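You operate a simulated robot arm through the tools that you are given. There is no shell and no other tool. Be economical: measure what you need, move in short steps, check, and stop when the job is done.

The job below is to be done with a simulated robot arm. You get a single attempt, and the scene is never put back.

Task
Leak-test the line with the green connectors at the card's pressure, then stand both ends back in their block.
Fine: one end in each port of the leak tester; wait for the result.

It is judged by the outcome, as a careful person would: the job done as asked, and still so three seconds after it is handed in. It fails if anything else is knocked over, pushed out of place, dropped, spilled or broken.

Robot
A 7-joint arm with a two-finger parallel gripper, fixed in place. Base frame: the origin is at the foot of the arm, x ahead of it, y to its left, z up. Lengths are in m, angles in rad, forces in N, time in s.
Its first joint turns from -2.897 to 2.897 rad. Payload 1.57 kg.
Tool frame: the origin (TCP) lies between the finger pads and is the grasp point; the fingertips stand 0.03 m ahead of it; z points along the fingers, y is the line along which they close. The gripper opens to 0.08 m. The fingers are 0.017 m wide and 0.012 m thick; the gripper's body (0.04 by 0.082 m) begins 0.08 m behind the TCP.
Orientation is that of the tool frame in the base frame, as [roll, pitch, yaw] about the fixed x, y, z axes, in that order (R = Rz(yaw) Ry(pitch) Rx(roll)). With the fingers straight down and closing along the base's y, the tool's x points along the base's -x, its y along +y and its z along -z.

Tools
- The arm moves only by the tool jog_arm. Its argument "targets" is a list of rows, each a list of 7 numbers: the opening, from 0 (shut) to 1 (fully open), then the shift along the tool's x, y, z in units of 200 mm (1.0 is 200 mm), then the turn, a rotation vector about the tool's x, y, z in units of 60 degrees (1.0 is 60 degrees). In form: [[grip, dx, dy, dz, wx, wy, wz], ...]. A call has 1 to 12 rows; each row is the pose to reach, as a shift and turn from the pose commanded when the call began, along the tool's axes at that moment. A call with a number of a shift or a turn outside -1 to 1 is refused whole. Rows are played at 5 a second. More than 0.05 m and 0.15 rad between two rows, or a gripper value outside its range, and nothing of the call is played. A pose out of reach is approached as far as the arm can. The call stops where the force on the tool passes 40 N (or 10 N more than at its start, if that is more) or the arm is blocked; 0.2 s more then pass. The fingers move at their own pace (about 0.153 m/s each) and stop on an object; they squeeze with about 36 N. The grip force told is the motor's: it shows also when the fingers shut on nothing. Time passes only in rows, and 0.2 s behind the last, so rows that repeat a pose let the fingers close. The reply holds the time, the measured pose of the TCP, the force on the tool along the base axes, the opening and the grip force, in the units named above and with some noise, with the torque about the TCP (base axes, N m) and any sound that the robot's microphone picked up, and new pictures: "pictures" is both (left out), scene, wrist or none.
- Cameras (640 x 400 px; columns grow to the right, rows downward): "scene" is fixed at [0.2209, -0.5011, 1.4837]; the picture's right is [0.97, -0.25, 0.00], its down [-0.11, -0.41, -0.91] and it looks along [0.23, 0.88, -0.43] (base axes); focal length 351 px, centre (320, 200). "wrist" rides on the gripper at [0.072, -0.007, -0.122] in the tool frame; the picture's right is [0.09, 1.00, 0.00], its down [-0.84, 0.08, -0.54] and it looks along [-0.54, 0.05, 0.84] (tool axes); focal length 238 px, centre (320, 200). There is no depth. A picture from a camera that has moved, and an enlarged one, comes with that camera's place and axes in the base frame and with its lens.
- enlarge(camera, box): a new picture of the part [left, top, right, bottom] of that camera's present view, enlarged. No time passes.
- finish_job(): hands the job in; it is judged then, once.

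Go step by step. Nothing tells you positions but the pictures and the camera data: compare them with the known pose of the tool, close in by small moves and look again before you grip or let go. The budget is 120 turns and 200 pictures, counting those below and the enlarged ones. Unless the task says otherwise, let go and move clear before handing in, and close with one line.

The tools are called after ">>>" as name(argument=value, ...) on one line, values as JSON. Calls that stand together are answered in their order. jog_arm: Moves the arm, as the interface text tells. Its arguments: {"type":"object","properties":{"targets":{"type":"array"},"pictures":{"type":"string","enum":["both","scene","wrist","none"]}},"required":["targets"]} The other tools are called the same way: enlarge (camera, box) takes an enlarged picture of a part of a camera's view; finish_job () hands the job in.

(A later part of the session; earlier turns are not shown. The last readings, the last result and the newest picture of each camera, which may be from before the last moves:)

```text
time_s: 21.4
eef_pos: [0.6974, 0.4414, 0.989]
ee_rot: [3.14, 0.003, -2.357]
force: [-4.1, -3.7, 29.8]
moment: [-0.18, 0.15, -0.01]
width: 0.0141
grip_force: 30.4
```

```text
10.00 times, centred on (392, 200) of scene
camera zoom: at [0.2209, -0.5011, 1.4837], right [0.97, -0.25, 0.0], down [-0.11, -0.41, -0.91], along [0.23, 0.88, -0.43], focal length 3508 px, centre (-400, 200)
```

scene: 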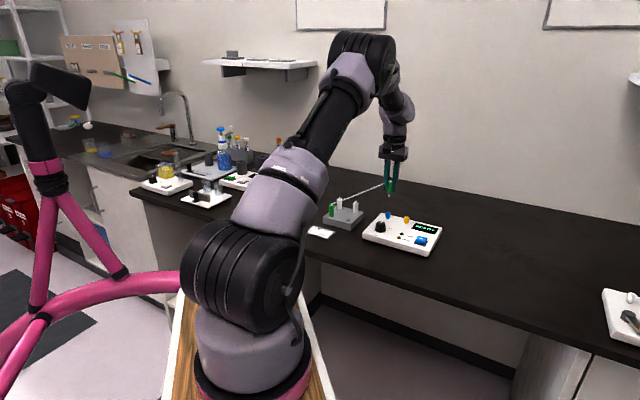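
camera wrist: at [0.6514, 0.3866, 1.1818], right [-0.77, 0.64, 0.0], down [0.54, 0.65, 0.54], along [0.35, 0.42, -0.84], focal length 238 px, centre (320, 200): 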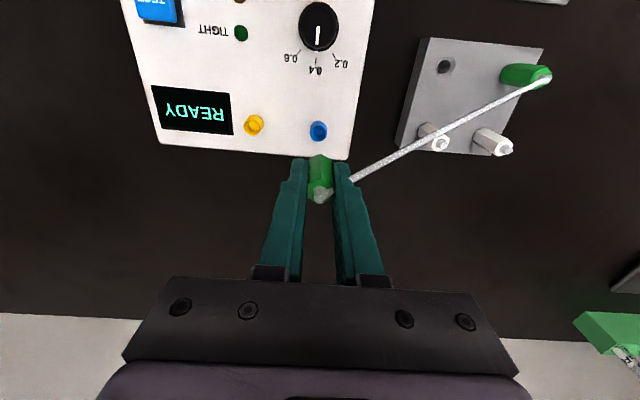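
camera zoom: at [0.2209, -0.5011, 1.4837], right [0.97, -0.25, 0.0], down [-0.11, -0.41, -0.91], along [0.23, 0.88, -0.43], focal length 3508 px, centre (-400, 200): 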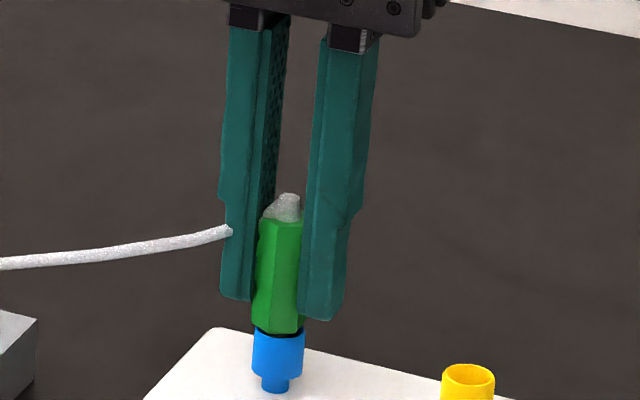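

It has seated with the hex on the rim at about 30 N. I'll ease off, open, and look before rising.

>>> jog_arm(targets=[[0, 0, 0, -0.005, 0, 0, 0], [0.5, 0, 0, -0.005, 0, 0, 0], [0.5, 0, 0, -0.005, 0, 0, 0], [0.5, 0, 0, -0.05, 0, 0, 0], [0.5, 0, 0, -0.15, 0, 0, 0], [0.5, 0, 0, -0.3, 0, 0, 0], [0.5, 0, 0, -0.4, 0, 0, 0], [0.5, 0, 0, -0.4, 0, 0, 0]])

>>> enlarge(camera="scene", box=[310, 170, 430, 245])

>>> enlarge(camera="wrist", box=[260, 80, 380, 200])

```text
time_s: 23.2
eef_pos: [0.6966, 0.4415, 1.0686]
ee_rot: [-3.14, -0.001, -2.356]
force: [-0.3, 0.3, -0.3]
moment: [-0.02, 0.01, 0.01]
width: 0.0402
grip_force: 0.1
camera wrist: at [0.6506, 0.3855, 1.1909], right [-0.77, 0.64, 0.0], down [0.54, 0.65, 0.54], along [0.35, 0.42, -0.84], focal length 238 px, centre (320, 200)
```

scene: 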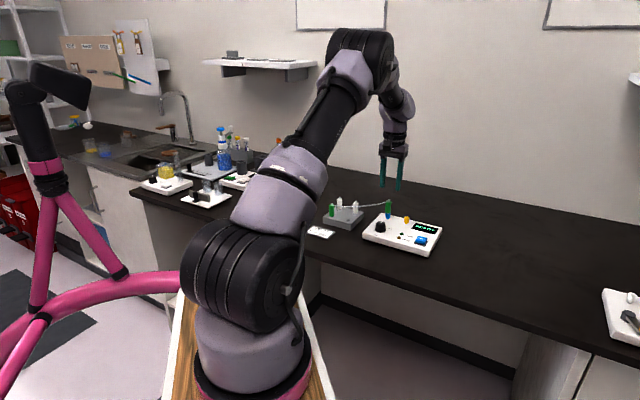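
wrist: 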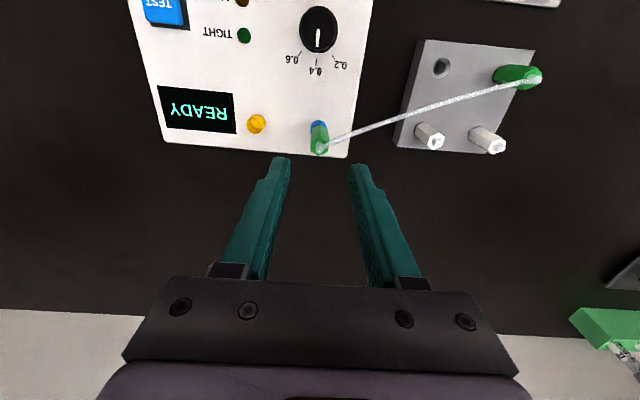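

```text
5.33 times, centred on (370, 208) of scene
camera zoom: at [0.2209, -0.5011, 1.4837], right [0.97, -0.25, 0.0], down [-0.11, -0.41, -0.91], along [0.23, 0.88, -0.43], focal length 1871 px, centre (53, 160)
```

zoom: 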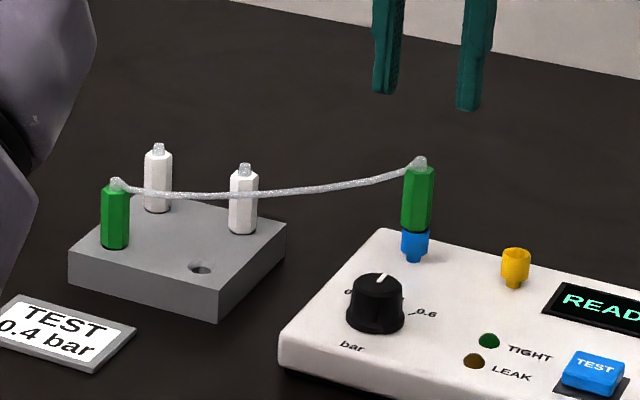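

```text
3.33 times, centred on (320, 140) of wrist
camera zoom: at [0.6506, 0.3855, 1.1909], right [-0.77, 0.64, 0.0], down [0.54, 0.65, 0.54], along [0.35, 0.42, -0.84], focal length 794 px, centre (320, 400)
```

zoom: 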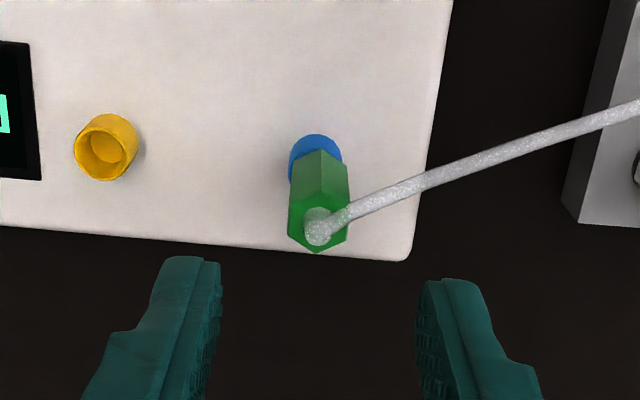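

The first end stands upright in the blue port, and the tube is slack. Next I'll move above the other green end at (0.527, 0.520).

>>> jog_arm(targets=[[0.5, 0.06, 0.17, 0, 0, 0, 0], [0.5, 0.12, 0.35, 0, 0, 0, 0], [0.5, 0.19, 0.53, 0, 0, 0, 0], [0.5, 0.26, 0.71, 0, 0, 0, 0], [0.5, 0.324, 0.875, 0, 0, 0, 0], [0.5, 0.324, 0.875, 0.1, 0, 0, 0], [0.5, 0.324, 0.875, 0.19, 0, 0, 0], [0.5, 0.324, 0.875, 0.19, 0, 0, 0]])

>>> enlarge(camera="wrist", box=[240, 100, 400, 200])

```text
time_s: 25.0
eef_pos: [0.5289, 0.5191, 1.0301]
ee_rot: [-3.141, 0.0, -2.355]
force: [0.8, 0.6, 0.2]
moment: [0.01, -0.01, 0.01]
width: 0.04
grip_force: 0.1
camera wrist: at [0.4825, 0.4628, 1.1531], right [-0.77, 0.64, 0.0], down [0.54, 0.65, 0.54], along [0.35, 0.42, -0.84], focal length 238 px, centre (320, 200)
```

scene: 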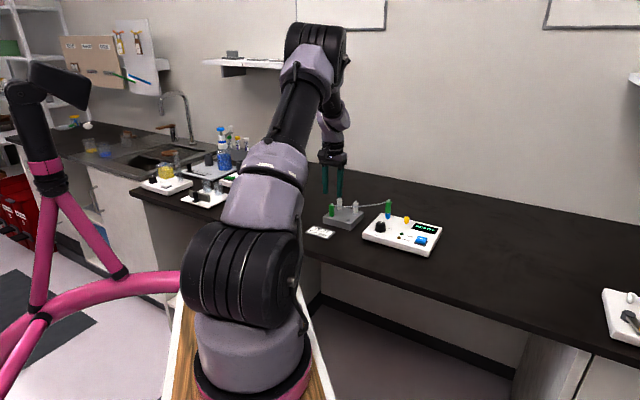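
wrist: 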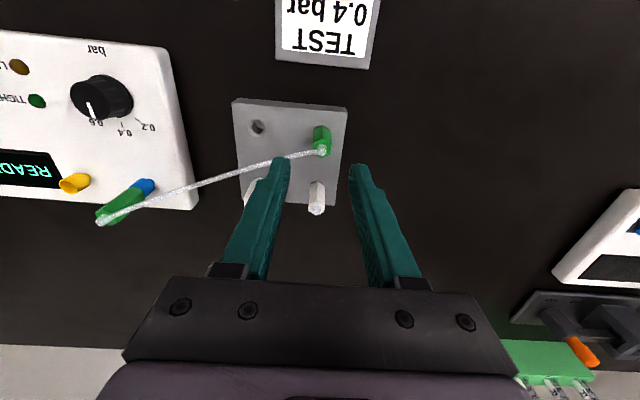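

```text
4.00 times, centred on (320, 150) of wrist
camera zoom: at [0.4825, 0.4628, 1.1531], right [-0.77, 0.64, 0.0], down [0.54, 0.65, 0.54], along [0.35, 0.42, -0.84], focal length 953 px, centre (320, 400)
```

zoom: 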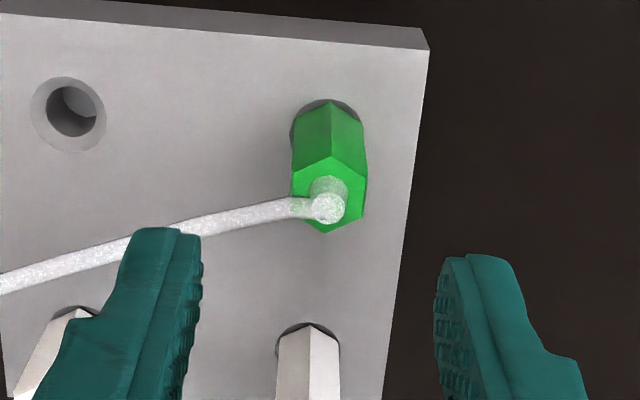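

The end is about 1.5 mm to the right of the finger midline. I'll correct that and lower to the same grip height as before.

>>> jog_arm(targets=[[0.5, 0, 0.0065, 0.1, 0, 0, 0], [0.5, 0, 0.0065, 0.2, 0, 0, 0], [0.5, 0, 0.0065, 0.28, 0, 0, 0], [0.5, 0, 0.0065, 0.343, 0, 0, 0], [0.5, 0, 0.0065, 0.343, 0, 0, 0]], pictures="wrist")

>>> enlarge(camera="wrist", box=[240, 120, 400, 220])

```text
time_s: 26.2
eef_pos: [0.5267, 0.5202, 0.9617]
ee_rot: [-3.141, 0.0, -2.358]
force: [0.4, -0.3, -0.4]
moment: [0.01, -0.01, 0.0]
width: 0.0399
grip_force: 0.2
camera wrist: at [0.4806, 0.4643, 1.0834], right [-0.77, 0.64, 0.0], down [0.54, 0.65, 0.54], along [0.35, 0.42, -0.84], focal length 238 px, centre (320, 200)
```

wrist: 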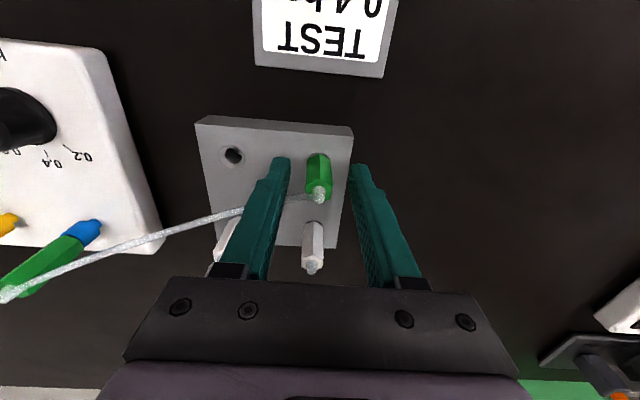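

```text
4.00 times, centred on (320, 170) of wrist
camera zoom: at [0.4806, 0.4643, 1.0834], right [-0.77, 0.64, 0.0], down [0.54, 0.65, 0.54], along [0.35, 0.42, -0.84], focal length 953 px, centre (320, 320)
```

zoom: 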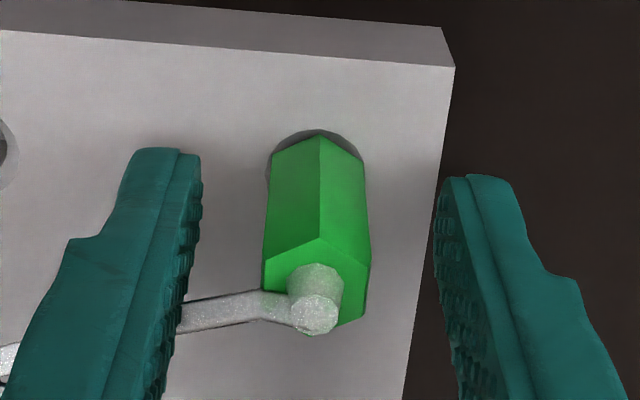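

It's centred, and the tube causes no force on the finger. I'll close on the flats and lift.

>>> jog_arm(targets=[[0, 0, 0, 0, 0, 0, 0], [0, 0, 0, 0, 0, 0, 0], [0, 0, 0, 0, 0, 0, 0], [0, 0, 0, -0.05, 0, 0, 0], [0, 0, 0, -0.13, 0, 0, 0], [0, 0, 0, -0.25, 0, 0, 0], [0, 0, 0, -0.38, 0, 0, 0], [0, 0, 0, -0.51, 0, 0, 0], [0, 0, 0, -0.65, 0, 0, 0], [0, 0, 0, -0.65, 0, 0, 0]])

>>> enlarge(camera="scene", box=[300, 150, 420, 225])

```text
time_s: 28.4
eef_pos: [0.5246, 0.5197, 1.0923]
ee_rot: [3.141, 0.001, -2.355]
force: [0.1, -0.9, -0.6]
moment: [0.02, -0.02, 0.03]
width: 0.0145
grip_force: 30.3
camera wrist: at [0.4786, 0.4636, 1.2148], right [-0.77, 0.64, 0.0], down [0.54, 0.65, 0.54], along [0.35, 0.42, -0.84], focal length 238 px, centre (320, 200)
```

scene: 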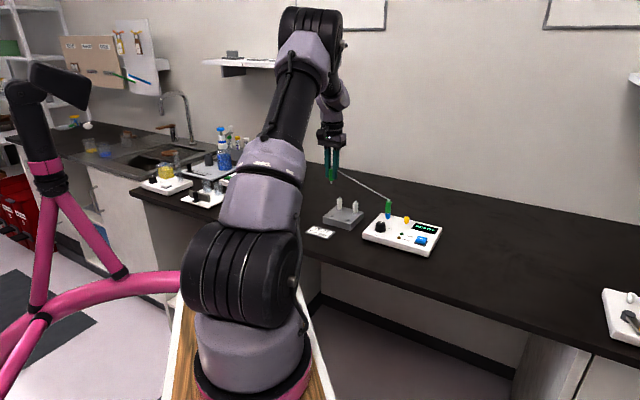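
wrist: 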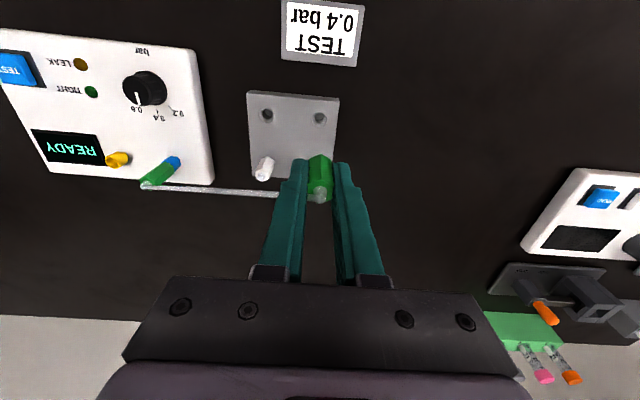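

```text
5.33 times, centred on (360, 188) of scene
camera zoom: at [0.2209, -0.5011, 1.4837], right [0.97, -0.25, 0.0], down [-0.11, -0.41, -0.91], along [0.23, 0.88, -0.43], focal length 1871 px, centre (107, 267)
```

zoom: 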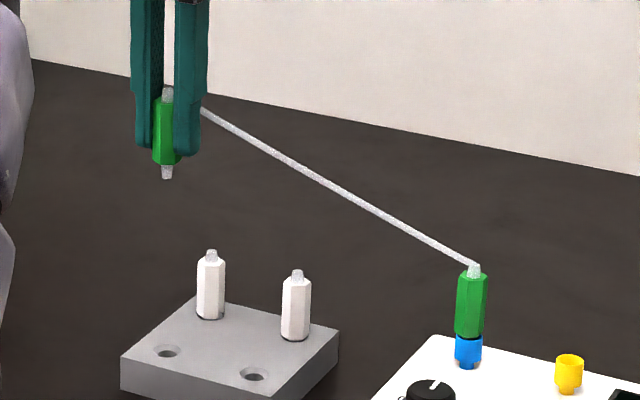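

It's held at 14.5 mm; home was TCP (0.5267, 0.520, 0.9617). Next I'll carry it to above the yellow port, near (0.744, 0.3955).

>>> jog_arm(targets=[[0, -0.06, -0.2, 0, 0, 0, 0], [0, -0.12, -0.4, 0, 0, 0, 0], [0, -0.18, -0.6, 0, 0, 0, 0], [0, -0.24, -0.8, 0, 0, 0, 0], [0, -0.3, -1.0, 0, 0, 0, 0]], pictures="none")

>>> jog_arm(targets=[[0, -0.034, -0.12, 0, 0, 0, 0], [0, -0.034, -0.21, 0, 0, 0, 0], [0, -0.034, -0.21, 0.08, 0, 0, 0], [0, -0.034, -0.21, 0.15, 0, 0, 0], [0, -0.034, -0.21, 0.15, 0, 0, 0]])

>>> enlarge(camera="scene", box=[370, 170, 434, 230])

>>> enlarge(camera="wrist", box=[260, 100, 380, 200])

```text
time_s: 29.6
eef_pos: [0.7106, 0.4252, 1.0885]
ee_rot: [-3.141, 0.001, -2.354]
force: [-0.2, 0.2, 0.5]
moment: [-0.06, -0.09, -0.03]
width: 0.0143
grip_force: 30.2
```

```text
time_s: 30.8
eef_pos: [0.7475, 0.3979, 1.0597]
ee_rot: [-3.141, -0.001, -2.358]
force: [-0.7, 0.7, -0.9]
moment: [-0.01, 0.01, -0.02]
width: 0.0145
grip_force: 30.7
camera wrist: at [0.7008, 0.3418, 1.1838], right [-0.77, 0.64, 0.0], down [0.54, 0.65, 0.54], along [0.35, 0.42, -0.84], focal length 238 px, centre (320, 200)
```

scene: 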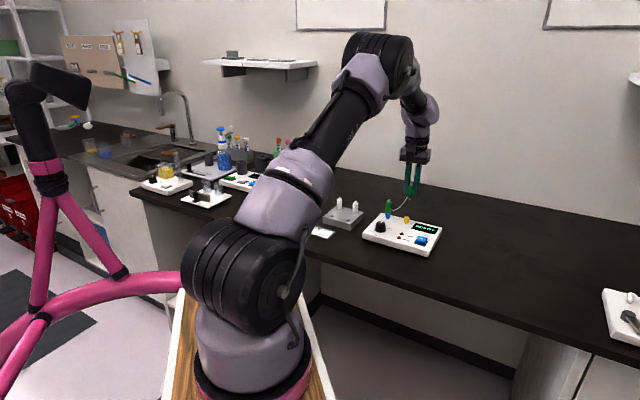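
wrist: 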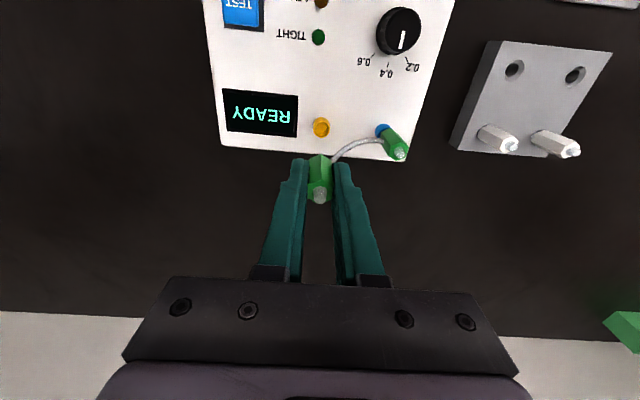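

```text
6.67 times, centred on (402, 200) of scene
camera zoom: at [0.2209, -0.5011, 1.4837], right [0.97, -0.25, 0.0], down [-0.11, -0.41, -0.91], along [0.23, 0.88, -0.43], focal length 2338 px, centre (-227, 200)
```

zoom: 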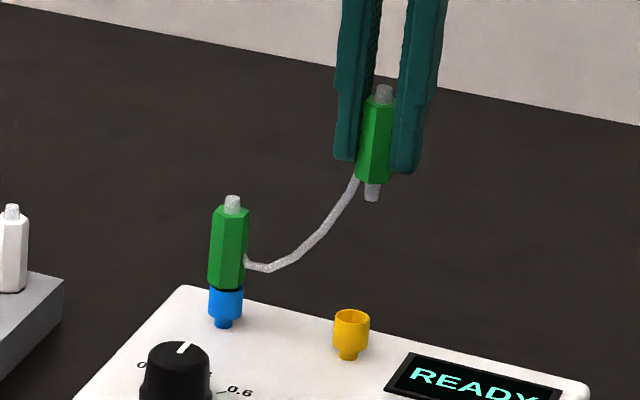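

```text
4.00 times, centred on (320, 150) of wrist
camera zoom: at [0.7008, 0.3418, 1.1838], right [-0.77, 0.64, 0.0], down [0.54, 0.65, 0.54], along [0.35, 0.42, -0.84], focal length 953 px, centre (320, 400)
```

zoom: 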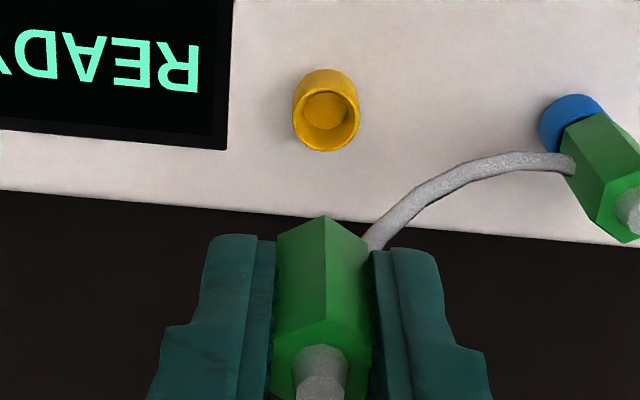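

Compared with the blue-port frame, I need a shift of +4.1 mm along tool x and +1.7 mm along tool y, giving TCP (0.7434, 0.396). I'll come down to just above the rim.

>>> jog_arm(targets=[[0, 0.02, 0.008, 0.07, 0, 0, 0], [0, 0.02, 0.008, 0.15, 0, 0, 0], [0, 0.02, 0.008, 0.22, 0, 0, 0], [0, 0.02, 0.008, 0.275, 0, 0, 0], [0, 0.02, 0.008, 0.275, 0, 0, 0], [0, 0.02, 0.008, 0.275, 0, 0, 0]], pictures="none")

>>> enlarge(camera="scene", box=[376, 190, 440, 230])

>>> enlarge(camera="wrist", box=[280, 110, 360, 210])

```text
time_s: 32.2
eef_pos: [0.7431, 0.3949, 1.0065]
ee_rot: [3.141, 0.001, -2.355]
force: [-0.1, 0.0, -0.2]
moment: [0.0, -0.03, 0.0]
width: 0.0143
grip_force: 30.5
```

```text
10.00 times, centred on (408, 210) of scene
camera zoom: at [0.2209, -0.5011, 1.4837], right [0.97, -0.25, 0.0], down [-0.11, -0.41, -0.91], along [0.23, 0.88, -0.43], focal length 3508 px, centre (-560, 100)
```

zoom: 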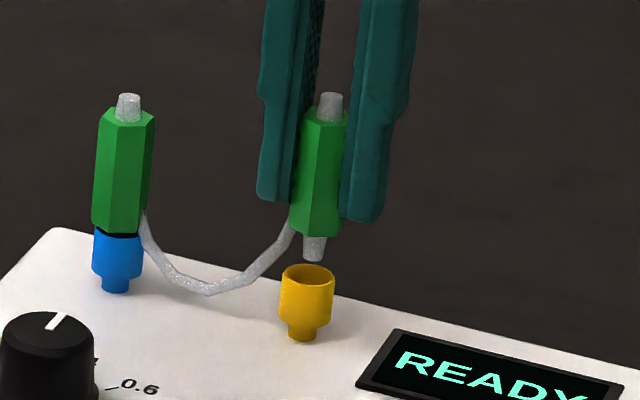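

```text
4.00 times, centred on (320, 160) of wrist
camera zoom: at [0.6974, 0.3391, 1.1291], right [-0.77, 0.64, 0.0], down [0.54, 0.65, 0.54], along [0.35, 0.42, -0.84], focal length 953 px, centre (320, 360)
```

zoom: 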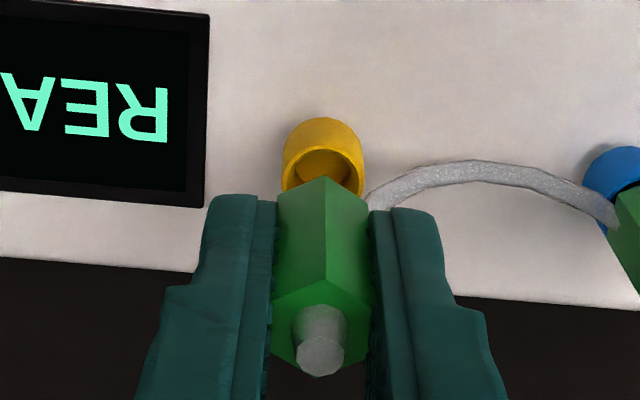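

The alignment matches the blue approach. I'll shift 1.5 mm along tool x and lower in steps.

>>> jog_arm(targets=[[0, 0.0075, 0.001, 0.015, 0, 0, 0], [0, 0.0075, 0.001, 0.03, 0, 0, 0], [0, 0.0075, 0.001, 0.045, 0, 0, 0], [0, 0.0075, 0.001, 0.055, 0, 0, 0], [0, 0.0075, 0.001, 0.055, 0, 0, 0]], pictures="none")

>>> enlarge(camera="scene", box=[376, 190, 440, 230])

>>> enlarge(camera="wrist", box=[280, 110, 360, 210])

```text
time_s: 33.4
eef_pos: [0.7422, 0.3941, 0.9959]
ee_rot: [-3.14, -0.001, -2.358]
force: [0.3, -0.1, 0.0]
moment: [0.03, -0.01, -0.02]
width: 0.014
grip_force: 31.0
```

```text
10.00 times, centred on (408, 210) of scene
camera zoom: at [0.2209, -0.5011, 1.4837], right [0.97, -0.25, 0.0], down [-0.11, -0.41, -0.91], along [0.23, 0.88, -0.43], focal length 3508 px, centre (-560, 100)
```

zoom: 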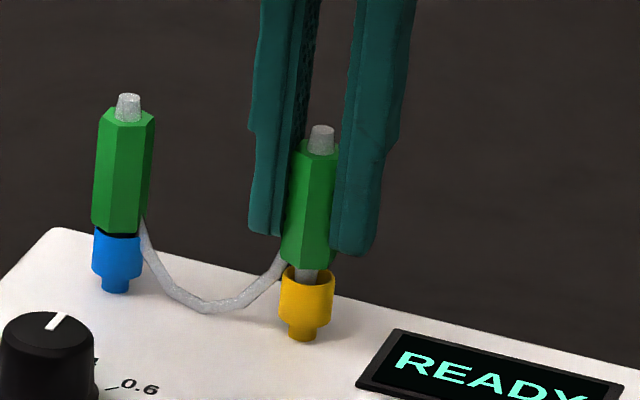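

```text
4.00 times, centred on (320, 160) of wrist
camera zoom: at [0.6956, 0.339, 1.1177], right [-0.77, 0.64, 0.0], down [0.54, 0.65, 0.54], along [0.35, 0.42, -0.84], focal length 953 px, centre (320, 360)
```

zoom: 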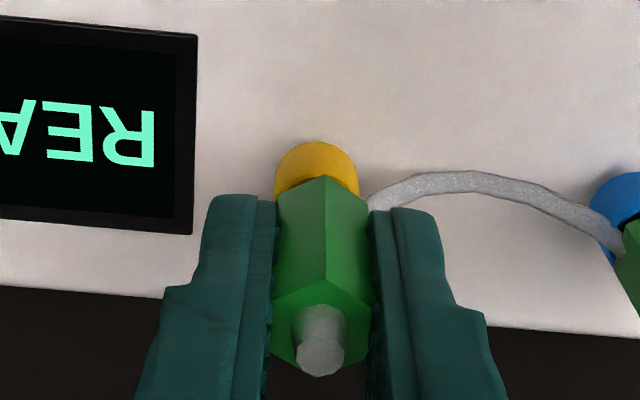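

The peg is inside the yellow cup. I'll adjust slightly in y and press gently to seat it.

>>> jog_arm(targets=[[0, 0, -0.004, 0.01, 0, 0, 0], [0, 0, -0.004, 0.02, 0, 0, 0], [0, 0, -0.004, 0.03, 0, 0, 0], [0, 0, -0.004, 0.037, 0, 0, 0], [0, 0, -0.004, 0.037, 0, 0, 0]], pictures="none")

>>> enlarge(camera="scene", box=[376, 190, 440, 230])

```text
time_s: 34.6
eef_pos: [0.7417, 0.3937, 0.9895]
ee_rot: [-3.141, 0.005, -2.356]
force: [7.1, 1.9, 23.7]
moment: [0.04, -0.23, -0.01]
width: 0.014
grip_force: 30.5
```

```text
10.00 times, centred on (408, 210) of scene
camera zoom: at [0.2209, -0.5011, 1.4837], right [0.97, -0.25, 0.0], down [-0.11, -0.41, -0.91], along [0.23, 0.88, -0.43], focal length 3508 px, centre (-560, 100)
```

zoom: 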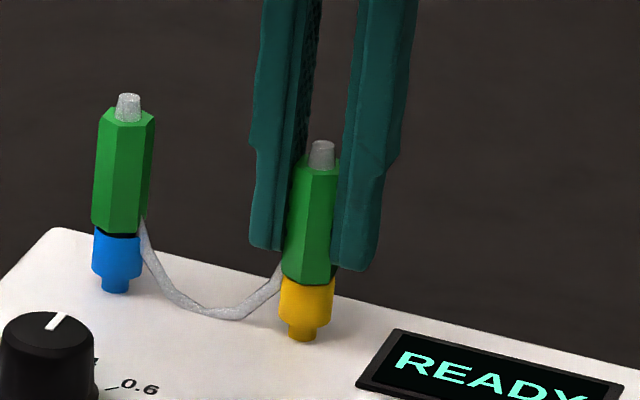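

It has seated at the same height as blue. I'll ease off, open, and rise.

>>> jog_arm(targets=[[0, 0, 0, -0.008, 0, 0, 0], [0.5, 0, 0, -0.008, 0, 0, 0], [0.5, 0, 0, -0.008, 0, 0, 0], [0.5, 0, 0, -0.05, 0, 0, 0], [0.5, 0, 0, -0.15, 0, 0, 0], [0.5, 0, 0, -0.3, 0, 0, 0], [0.5, 0, 0, -0.45, 0, 0, 0], [0.5, 0, 0, -0.45, 0, 0, 0]], pictures="wrist")

>>> enlarge(camera="scene", box=[360, 190, 448, 250])

>>> enlarge(camera="wrist", box=[200, 0, 420, 170])

```text
time_s: 36.4
eef_pos: [0.7401, 0.3937, 1.077]
ee_rot: [3.141, 0.0, -2.356]
force: [-0.5, 0.3, -0.2]
moment: [0.02, -0.03, 0.0]
width: 0.0401
grip_force: 0.0
camera wrist: at [0.6958, 0.3371, 1.1999], right [-0.77, 0.64, 0.0], down [0.54, 0.65, 0.54], along [0.35, 0.42, -0.84], focal length 238 px, centre (320, 200)
```

wrist: 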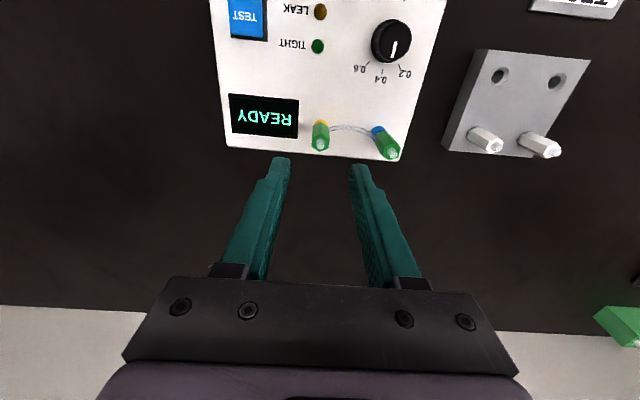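

```text
6.67 times, centred on (404, 220) of scene
camera zoom: at [0.2209, -0.5011, 1.4837], right [0.97, -0.25, 0.0], down [-0.11, -0.41, -0.91], along [0.23, 0.88, -0.43], focal length 2338 px, centre (-240, 67)
```

zoom: 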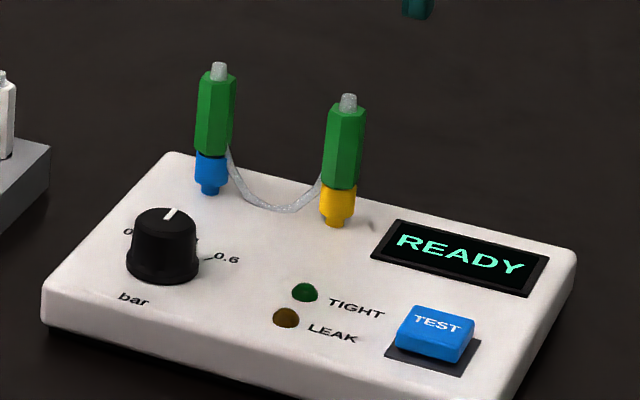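

```text
2.35 times, centred on (310, 85) of wrist
camera zoom: at [0.6958, 0.3371, 1.1999], right [-0.77, 0.64, 0.0], down [0.54, 0.65, 0.54], along [0.35, 0.42, -0.84], focal length 561 px, centre (344, 471)
```

zoom: 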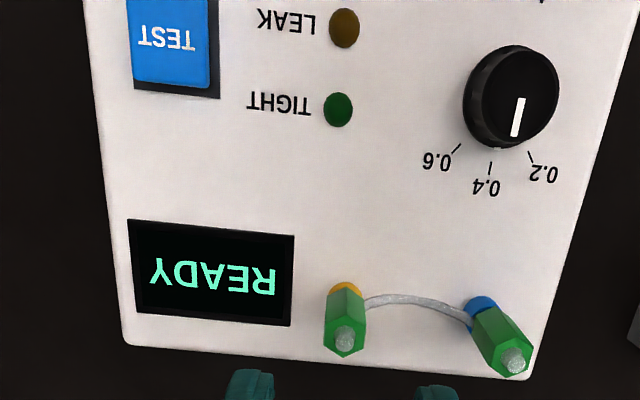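

Both ends are seated and the dial is at 0.4. The TEST button top is near (0.731, 0.278, 0.94). I'll shut the fingers and hover above it.

>>> jog_arm(targets=[[0, 0.11, -0.09, 0, 0, 0, 0], [0, 0.22, -0.19, 0, 0, 0, 0], [0, 0.33, -0.28, 0, 0, 0, 0], [0, 0.441, -0.377, 0, 0, 0, 0], [0, 0.441, -0.377, 0.15, 0, 0, 0], [0, 0.441, -0.377, 0.3, 0, 0, 0], [0, 0.441, -0.377, 0.385, 0, 0, 0], [0, 0.441, -0.377, 0.385, 0, 0, 0]])

>>> enlarge(camera="scene", box=[376, 200, 456, 260])

>>> enlarge(camera="wrist", box=[240, 100, 400, 200])

```text
time_s: 38.2
eef_pos: [0.7315, 0.2784, 0.9998]
ee_rot: [-3.14, -0.002, -2.356]
force: [0.2, -0.4, -0.3]
moment: [0.0, -0.04, -0.01]
width: 0.0004
grip_force: 21.3
camera wrist: at [0.6857, 0.2223, 1.1222], right [-0.77, 0.64, 0.0], down [0.54, 0.65, 0.54], along [0.35, 0.42, -0.84], focal length 238 px, centre (320, 200)
```

scene: 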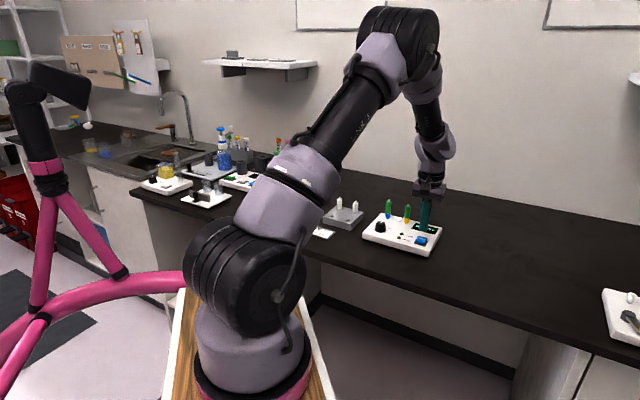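
wrist: 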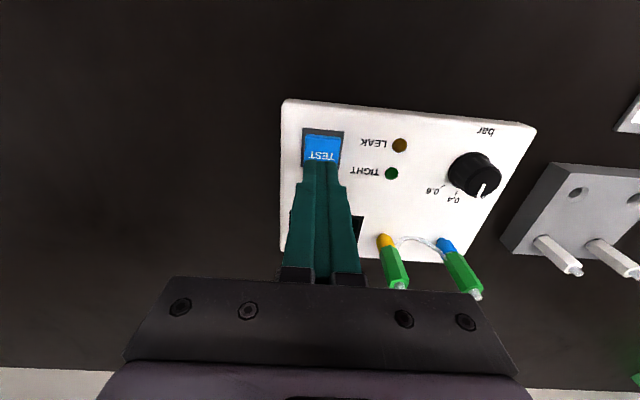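

```text
6.67 times, centred on (416, 230) of scene
camera zoom: at [0.2209, -0.5011, 1.4837], right [0.97, -0.25, 0.0], down [-0.11, -0.41, -0.91], along [0.23, 0.88, -0.43], focal length 2338 px, centre (-320, 0)
```

zoom: 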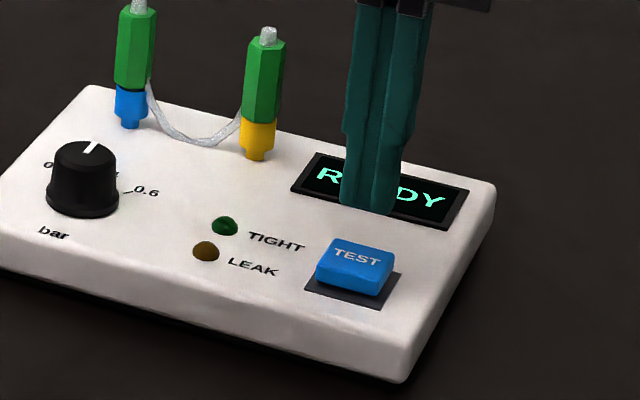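

```text
4.00 times, centred on (320, 150) of wrist
camera zoom: at [0.6857, 0.2223, 1.1222], right [-0.77, 0.64, 0.0], down [0.54, 0.65, 0.54], along [0.35, 0.42, -0.84], focal length 953 px, centre (320, 400)
```

zoom: 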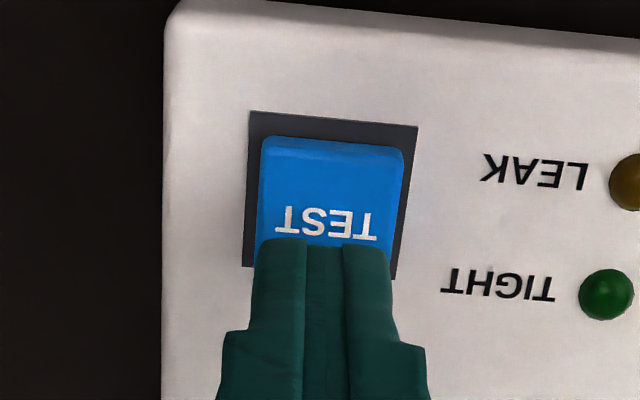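

The button is directly under the fingertips. I'll press in small steps.

>>> jog_arm(targets=[[0, 0, 0, 0.06, 0, 0, 0], [0, 0, 0, 0.12, 0, 0, 0], [0, 0, 0, 0.14, 0, 0, 0], [0, 0, 0, 0.155, 0, 0, 0], [0, 0, 0, 0.165, 0, 0, 0], [0, 0, 0, 0.175, 0, 0, 0]], pictures="none")

>>> enlarge(camera="scene", box=[376, 200, 456, 260])

```text
time_s: 39.6
eef_pos: [0.7327, 0.2782, 0.9689]
ee_rot: [3.141, 0.003, -2.357]
force: [-3.2, -4.8, 23.9]
moment: [-0.15, 0.1, 0.02]
width: 0.0
grip_force: 21.2
heard: click
```

```text
6.67 times, centred on (416, 230) of scene
camera zoom: at [0.2209, -0.5011, 1.4837], right [0.97, -0.25, 0.0], down [-0.11, -0.41, -0.91], along [0.23, 0.88, -0.43], focal length 2338 px, centre (-320, 0)
```

zoom: 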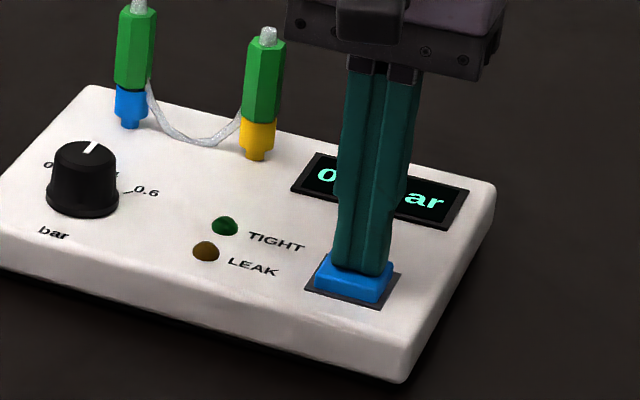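

It clicked, and the display now shows a pressure. I'll rise off the button, then wait and read it.

>>> jog_arm(targets=[[0, 0, 0, -0.02, 0, 0, 0], [0, 0, 0, -0.1, 0, 0, 0], [0, 0, 0, -0.25, 0, 0, 0], [0, 0.1, 0, -0.4, 0, 0, 0], [0, 0.3, 0, -0.5, 0, 0, 0], [0, 0.3, 0, -0.5, 0, 0, 0]], pictures="none")

>>> enlarge(camera="scene", box=[376, 200, 456, 260])

```text
time_s: 41.0
eef_pos: [0.6892, 0.2339, 1.069]
ee_rot: [-3.141, -0.002, -2.356]
force: [0.6, 0.8, -0.5]
moment: [0.02, 0.0, -0.03]
width: 0.0002
grip_force: 21.3
```

```text
6.67 times, centred on (416, 230) of scene
camera zoom: at [0.2209, -0.5011, 1.4837], right [0.97, -0.25, 0.0], down [-0.11, -0.41, -0.91], along [0.23, 0.88, -0.43], focal length 2338 px, centre (-320, 0)
```

zoom: 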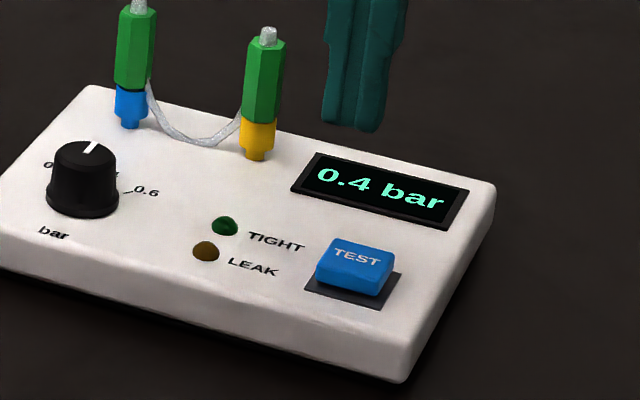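

The display shows 0.4 bar and the test is running. I'll wait for the result.

>>> jog_arm(targets=[[0, 0, 0, 0, 0, 0, 0], [0, 0, 0, 0, 0, 0, 0], [0, 0, 0, 0, 0, 0, 0], [0, 0, 0, 0, 0, 0, 0], [0, 0, 0, 0, 0, 0, 0], [0, 0, 0, 0, 0, 0, 0], [0, 0, 0, 0, 0, 0, 0], [0, 0, 0, 0, 0, 0, 0], [0, 0, 0, 0, 0, 0, 0], [0, 0, 0, 0, 0, 0, 0], [0, 0, 0, 0, 0, 0, 0], [0, 0, 0, 0, 0, 0, 0]], pictures="none")

>>> enlarge(camera="scene", box=[376, 200, 456, 260])

```text
time_s: 43.6
eef_pos: [0.6905, 0.2334, 1.0694]
ee_rot: [-3.141, 0.001, -2.356]
force: [-0.2, 0.0, -0.2]
moment: [-0.02, 0.02, -0.02]
width: 0.0001
grip_force: 21.7
```

```text
6.67 times, centred on (416, 230) of scene
camera zoom: at [0.2209, -0.5011, 1.4837], right [0.97, -0.25, 0.0], down [-0.11, -0.41, -0.91], along [0.23, 0.88, -0.43], focal length 2338 px, centre (-320, 0)
```

zoom: 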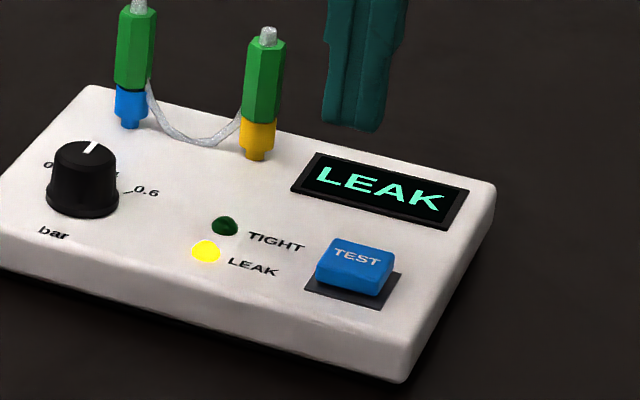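

The tester reports LEAK at 0.4 bar. Before I accept that, I'll check that both ends are fully seated, since a badly seated end could also read as a leak.

>>> enlarge(camera="scene", box=[380, 195, 415, 225])

>>> enlarge(camera="wrist", box=[320, 140, 480, 260])

```text
13.33 times, centred on (398, 210) of scene
camera zoom: at [0.2209, -0.5011, 1.4837], right [0.97, -0.25, 0.0], down [-0.11, -0.41, -0.91], along [0.23, 0.88, -0.43], focal length 4677 px, centre (-713, 67)
```

zoom: 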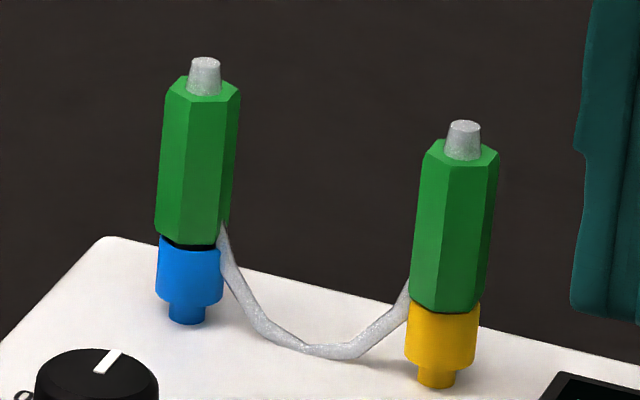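

```text
3.33 times, centred on (400, 200) of wrist
camera zoom: at [0.6442, 0.1778, 1.1914], right [-0.77, 0.64, 0.0], down [0.54, 0.65, 0.54], along [0.35, 0.42, -0.84], focal length 794 px, centre (53, 200)
```

zoom: 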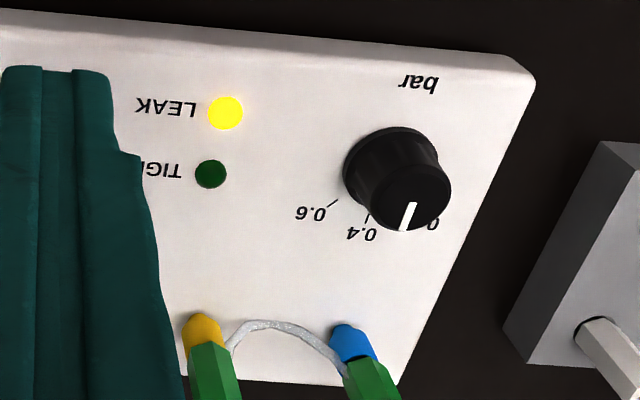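

The yellow end sits flush, but a dark gap shows under the blue end, so it's about 1 mm proud and this LEAK may be false. I'll reseat the blue end and test again, starting by moving above it.

>>> jog_arm(targets=[[0.5, -0.13, 0.12, -0.05, 0, 0, 0], [0.5, -0.26, 0.24, -0.05, 0, 0, 0], [0.5, -0.39, 0.36, -0.05, 0, 0, 0], [0.5, -0.52, 0.48, -0.05, 0, 0, 0], [0.5, -0.65, 0.6, -0.05, 0, 0, 0], [0.5, -0.762, 0.709, -0.05, 0, 0, 0], [0.5, -0.762, 0.709, -0.05, 0, 0, 0], [0.5, -0.762, 0.709, -0.05, 0, 0, 0]], pictures="wrist")

>>> enlarge(camera="wrist", box=[240, 80, 400, 180])

```text
time_s: 45.4
eef_pos: [0.6963, 0.4449, 1.0744]
ee_rot: [3.141, -0.001, -2.356]
force: [0.4, 0.5, 0.7]
moment: [0.02, -0.02, 0.0]
width: 0.0404
grip_force: 0.1
camera wrist: at [0.6506, 0.3881, 1.1979], right [-0.77, 0.64, 0.0], down [0.54, 0.65, 0.54], along [0.35, 0.42, -0.84], focal length 238 px, centre (320, 200)
```

wrist: 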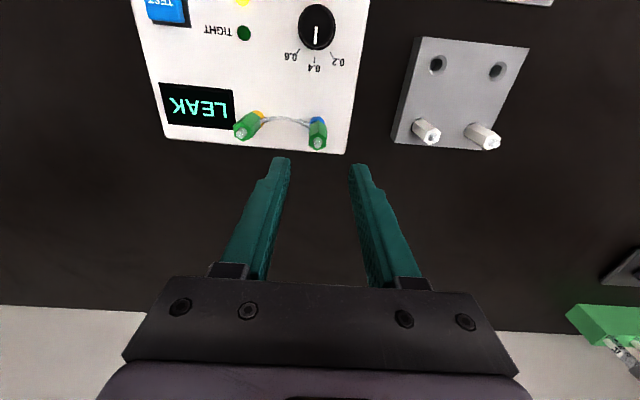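

```text
4.00 times, centred on (320, 130) of wrist
camera zoom: at [0.6506, 0.3881, 1.1979], right [-0.77, 0.64, 0.0], down [0.54, 0.65, 0.54], along [0.35, 0.42, -0.84], focal length 953 px, centre (320, 480)
```

zoom: 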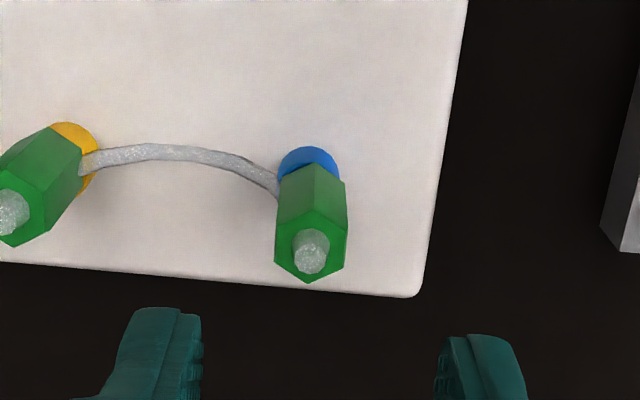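

I'm nearly over the blue end, with about 3 mm to correct. I'll lower to z ≈ 0.990.

>>> jog_arm(targets=[[0.5, 0.004, -0.013, 0.1, 0, 0, 0], [0.5, 0.004, -0.013, 0.22, 0, 0, 0], [0.5, 0.004, -0.013, 0.33, 0, 0, 0], [0.5, 0.004, -0.013, 0.42, 0, 0, 0], [0.5, 0.004, -0.013, 0.42, 0, 0, 0]], pictures="none")

>>> enlarge(camera="wrist", box=[240, 120, 400, 220])

```text
time_s: 46.6
eef_pos: [0.6989, 0.4411, 0.9894]
ee_rot: [-3.141, 0.001, -2.355]
force: [-0.7, -0.6, -0.3]
moment: [0.01, -0.02, 0.0]
width: 0.0399
grip_force: 0.2
```

```text
4.00 times, centred on (320, 170) of wrist
camera zoom: at [0.6518, 0.385, 1.1121], right [-0.77, 0.64, 0.0], down [0.54, 0.65, 0.54], along [0.35, 0.42, -0.84], focal length 953 px, centre (320, 320)
```

zoom: 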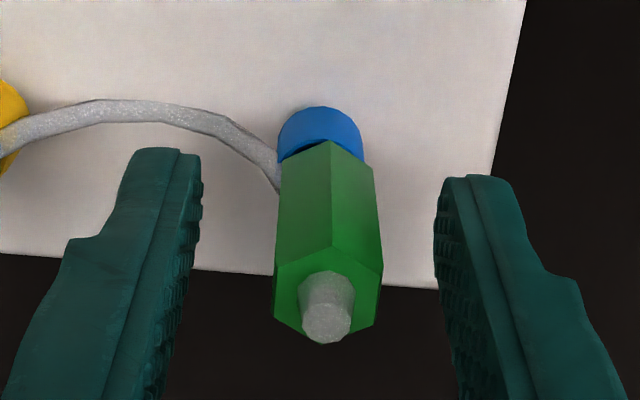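

The blue end leans or sits about 1.3 mm toward +y, and a gap is visible. I'll grip it, lift 4 mm, and press it down again on centre.

>>> jog_arm(targets=[[0, 0, 0, 0, 0, 0, 0], [0, 0, 0, 0, 0, 0, 0], [0, 0, 0, 0, 0, 0, 0], [0, 0, -0.002, -0.02, 0, 0, 0], [0, 0, -0.002, -0.02, 0, 0, 0], [0, 0, -0.002, -0.02, 0, 0, 0]], pictures="none")

>>> enlarge(camera="wrist", box=[280, 110, 360, 210])

>>> enlarge(camera="scene", box=[370, 190, 415, 225])

```text
time_s: 48.0
eef_pos: [0.6978, 0.4397, 0.9952]
ee_rot: [-3.14, 0.0, -2.355]
force: [0.6, -0.5, -0.6]
moment: [0.02, 0.01, 0.01]
width: 0.0143
grip_force: 30.3
```

```text
4.00 times, centred on (320, 160) of wrist
camera zoom: at [0.6521, 0.3843, 1.1171], right [-0.77, 0.64, 0.0], down [0.54, 0.65, 0.54], along [0.35, 0.42, -0.84], focal length 953 px, centre (320, 360)
```

zoom: 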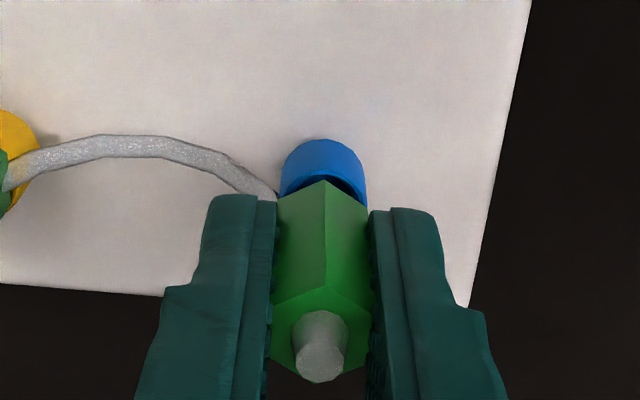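

```text
11.43 times, centred on (392, 208) of scene
camera zoom: at [0.2209, -0.5011, 1.4837], right [0.97, -0.25, 0.0], down [-0.11, -0.41, -0.91], along [0.23, 0.88, -0.43], focal length 4009 px, centre (-509, 114)
```

zoom: 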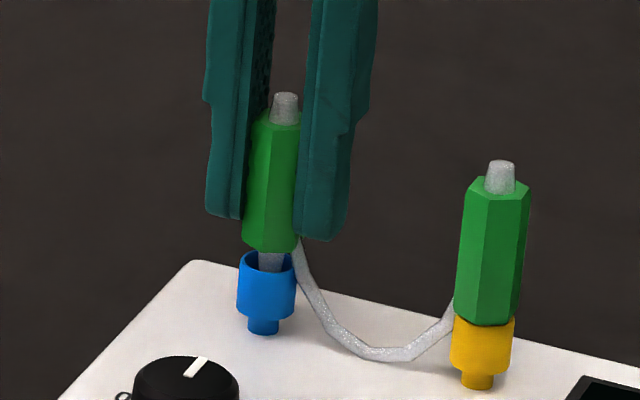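

In the scene view the peg is about 1.3 mm right of the cup centre, which means it's too far along tool −x. I'll shift 2 mm along +x and press down.

>>> jog_arm(targets=[[0, 0.01, 0.001, 0, 0, 0, 0], [0, 0.01, 0.001, 0.01, 0, 0, 0], [0, 0.01, 0.001, 0.02, 0, 0, 0], [0, 0.01, 0.001, 0.03, 0, 0, 0], [0, 0.01, 0.001, 0.038, 0, 0, 0], [0, 0.01, 0.001, 0.038, 0, 0, 0]], pictures="none")

>>> enlarge(camera="scene", box=[370, 190, 415, 225])

```text
time_s: 49.4
eef_pos: [0.6972, 0.4386, 0.9899]
ee_rot: [3.141, 0.002, -2.357]
force: [1.3, -2.8, 13.0]
moment: [-0.09, -0.02, 0.04]
width: 0.0145
grip_force: 30.4
```

```text
11.43 times, centred on (392, 208) of scene
camera zoom: at [0.2209, -0.5011, 1.4837], right [0.97, -0.25, 0.0], down [-0.11, -0.41, -0.91], along [0.23, 0.88, -0.43], focal length 4009 px, centre (-509, 114)
```

zoom: 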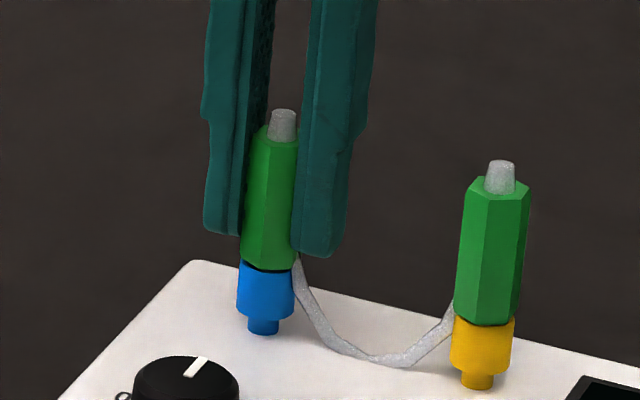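

It's lower now, with 13 N of contact. I'll press another 2 mm, then open without lifting.

>>> jog_arm(targets=[[0, 0, 0, 0.006, 0, 0, 0], [0, 0, 0, 0.012, 0, 0, 0], [0, 0, 0, 0.012, 0, 0, 0]], pictures="none")

>>> enlarge(camera="scene", box=[370, 190, 415, 225])

>>> enlarge(camera="wrist", box=[280, 110, 360, 210])

```text
time_s: 50.2
eef_pos: [0.6979, 0.4393, 0.9888]
ee_rot: [-3.141, 0.004, -2.358]
force: [3.1, -3.7, 39.0]
moment: [-0.13, -0.12, 0.02]
width: 0.014
grip_force: 30.4
```

```text
11.43 times, centred on (392, 208) of scene
camera zoom: at [0.2209, -0.5011, 1.4837], right [0.97, -0.25, 0.0], down [-0.11, -0.41, -0.91], along [0.23, 0.88, -0.43], focal length 4009 px, centre (-509, 114)
```

zoom: 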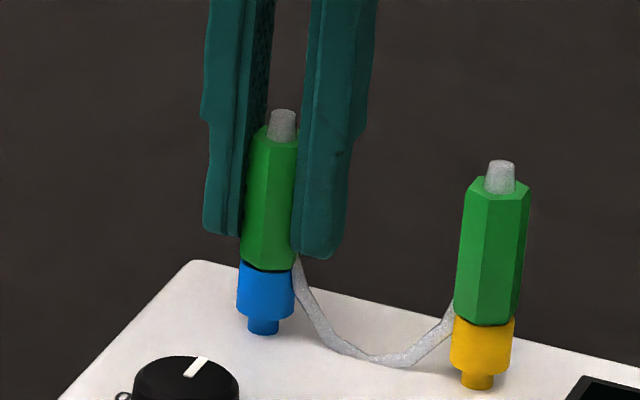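

```text
4.00 times, centred on (320, 160) of wrist
camera zoom: at [0.6511, 0.3834, 1.1113], right [-0.77, 0.64, 0.0], down [0.54, 0.64, 0.55], along [0.35, 0.42, -0.84], focal length 953 px, centre (320, 360)
```

zoom: 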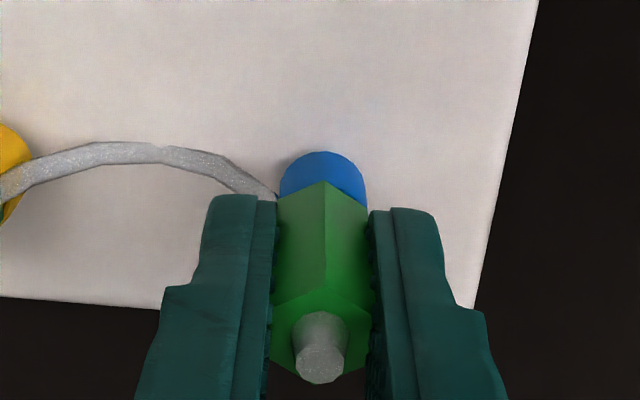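

It has bottomed at 39 N with no gap on the near side. I'll open and rise.

>>> jog_arm(targets=[[0.5, 0, 0, 0, 0, 0, 0], [0.5, 0, 0, 0, 0, 0, 0], [0.5, 0, 0, -0.05, 0, 0, 0], [0.5, 0, 0, -0.15, 0, 0, 0], [0.5, 0, 0, -0.3, 0, 0, 0], [0.5, 0, 0, -0.45, 0, 0, 0], [0.5, 0, 0, -0.45, 0, 0, 0]], pictures="none")

>>> enlarge(camera="scene", box=[380, 195, 415, 225])

>>> enlarge(camera="wrist", box=[220, 80, 380, 180])

```text
time_s: 51.8
eef_pos: [0.6954, 0.4403, 1.0749]
ee_rot: [3.141, 0.001, -2.357]
force: [-0.1, 0.8, -0.6]
moment: [0.01, -0.01, 0.0]
width: 0.04
grip_force: 0.0
```

```text
13.33 times, centred on (398, 210) of scene
camera zoom: at [0.2209, -0.5011, 1.4837], right [0.97, -0.25, 0.0], down [-0.11, -0.41, -0.91], along [0.23, 0.88, -0.43], focal length 4677 px, centre (-713, 67)
```

zoom: 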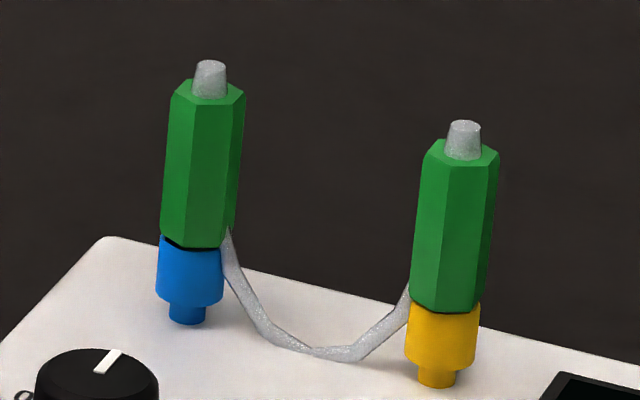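

```text
4.00 times, centred on (300, 130) of wrist
camera zoom: at [0.6498, 0.3846, 1.1977], right [-0.77, 0.64, 0.0], down [0.54, 0.65, 0.54], along [0.35, 0.42, -0.84], focal length 953 px, centre (400, 480)
```

zoom: 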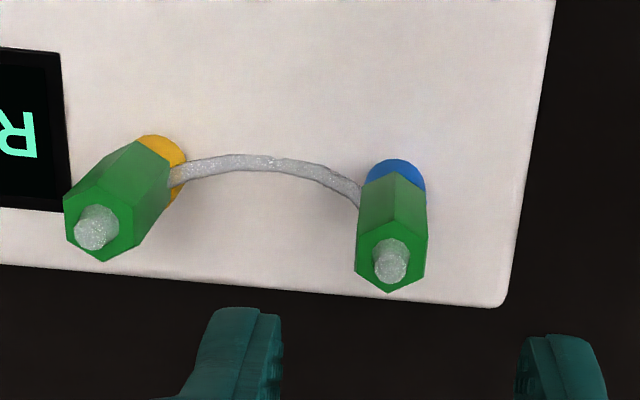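

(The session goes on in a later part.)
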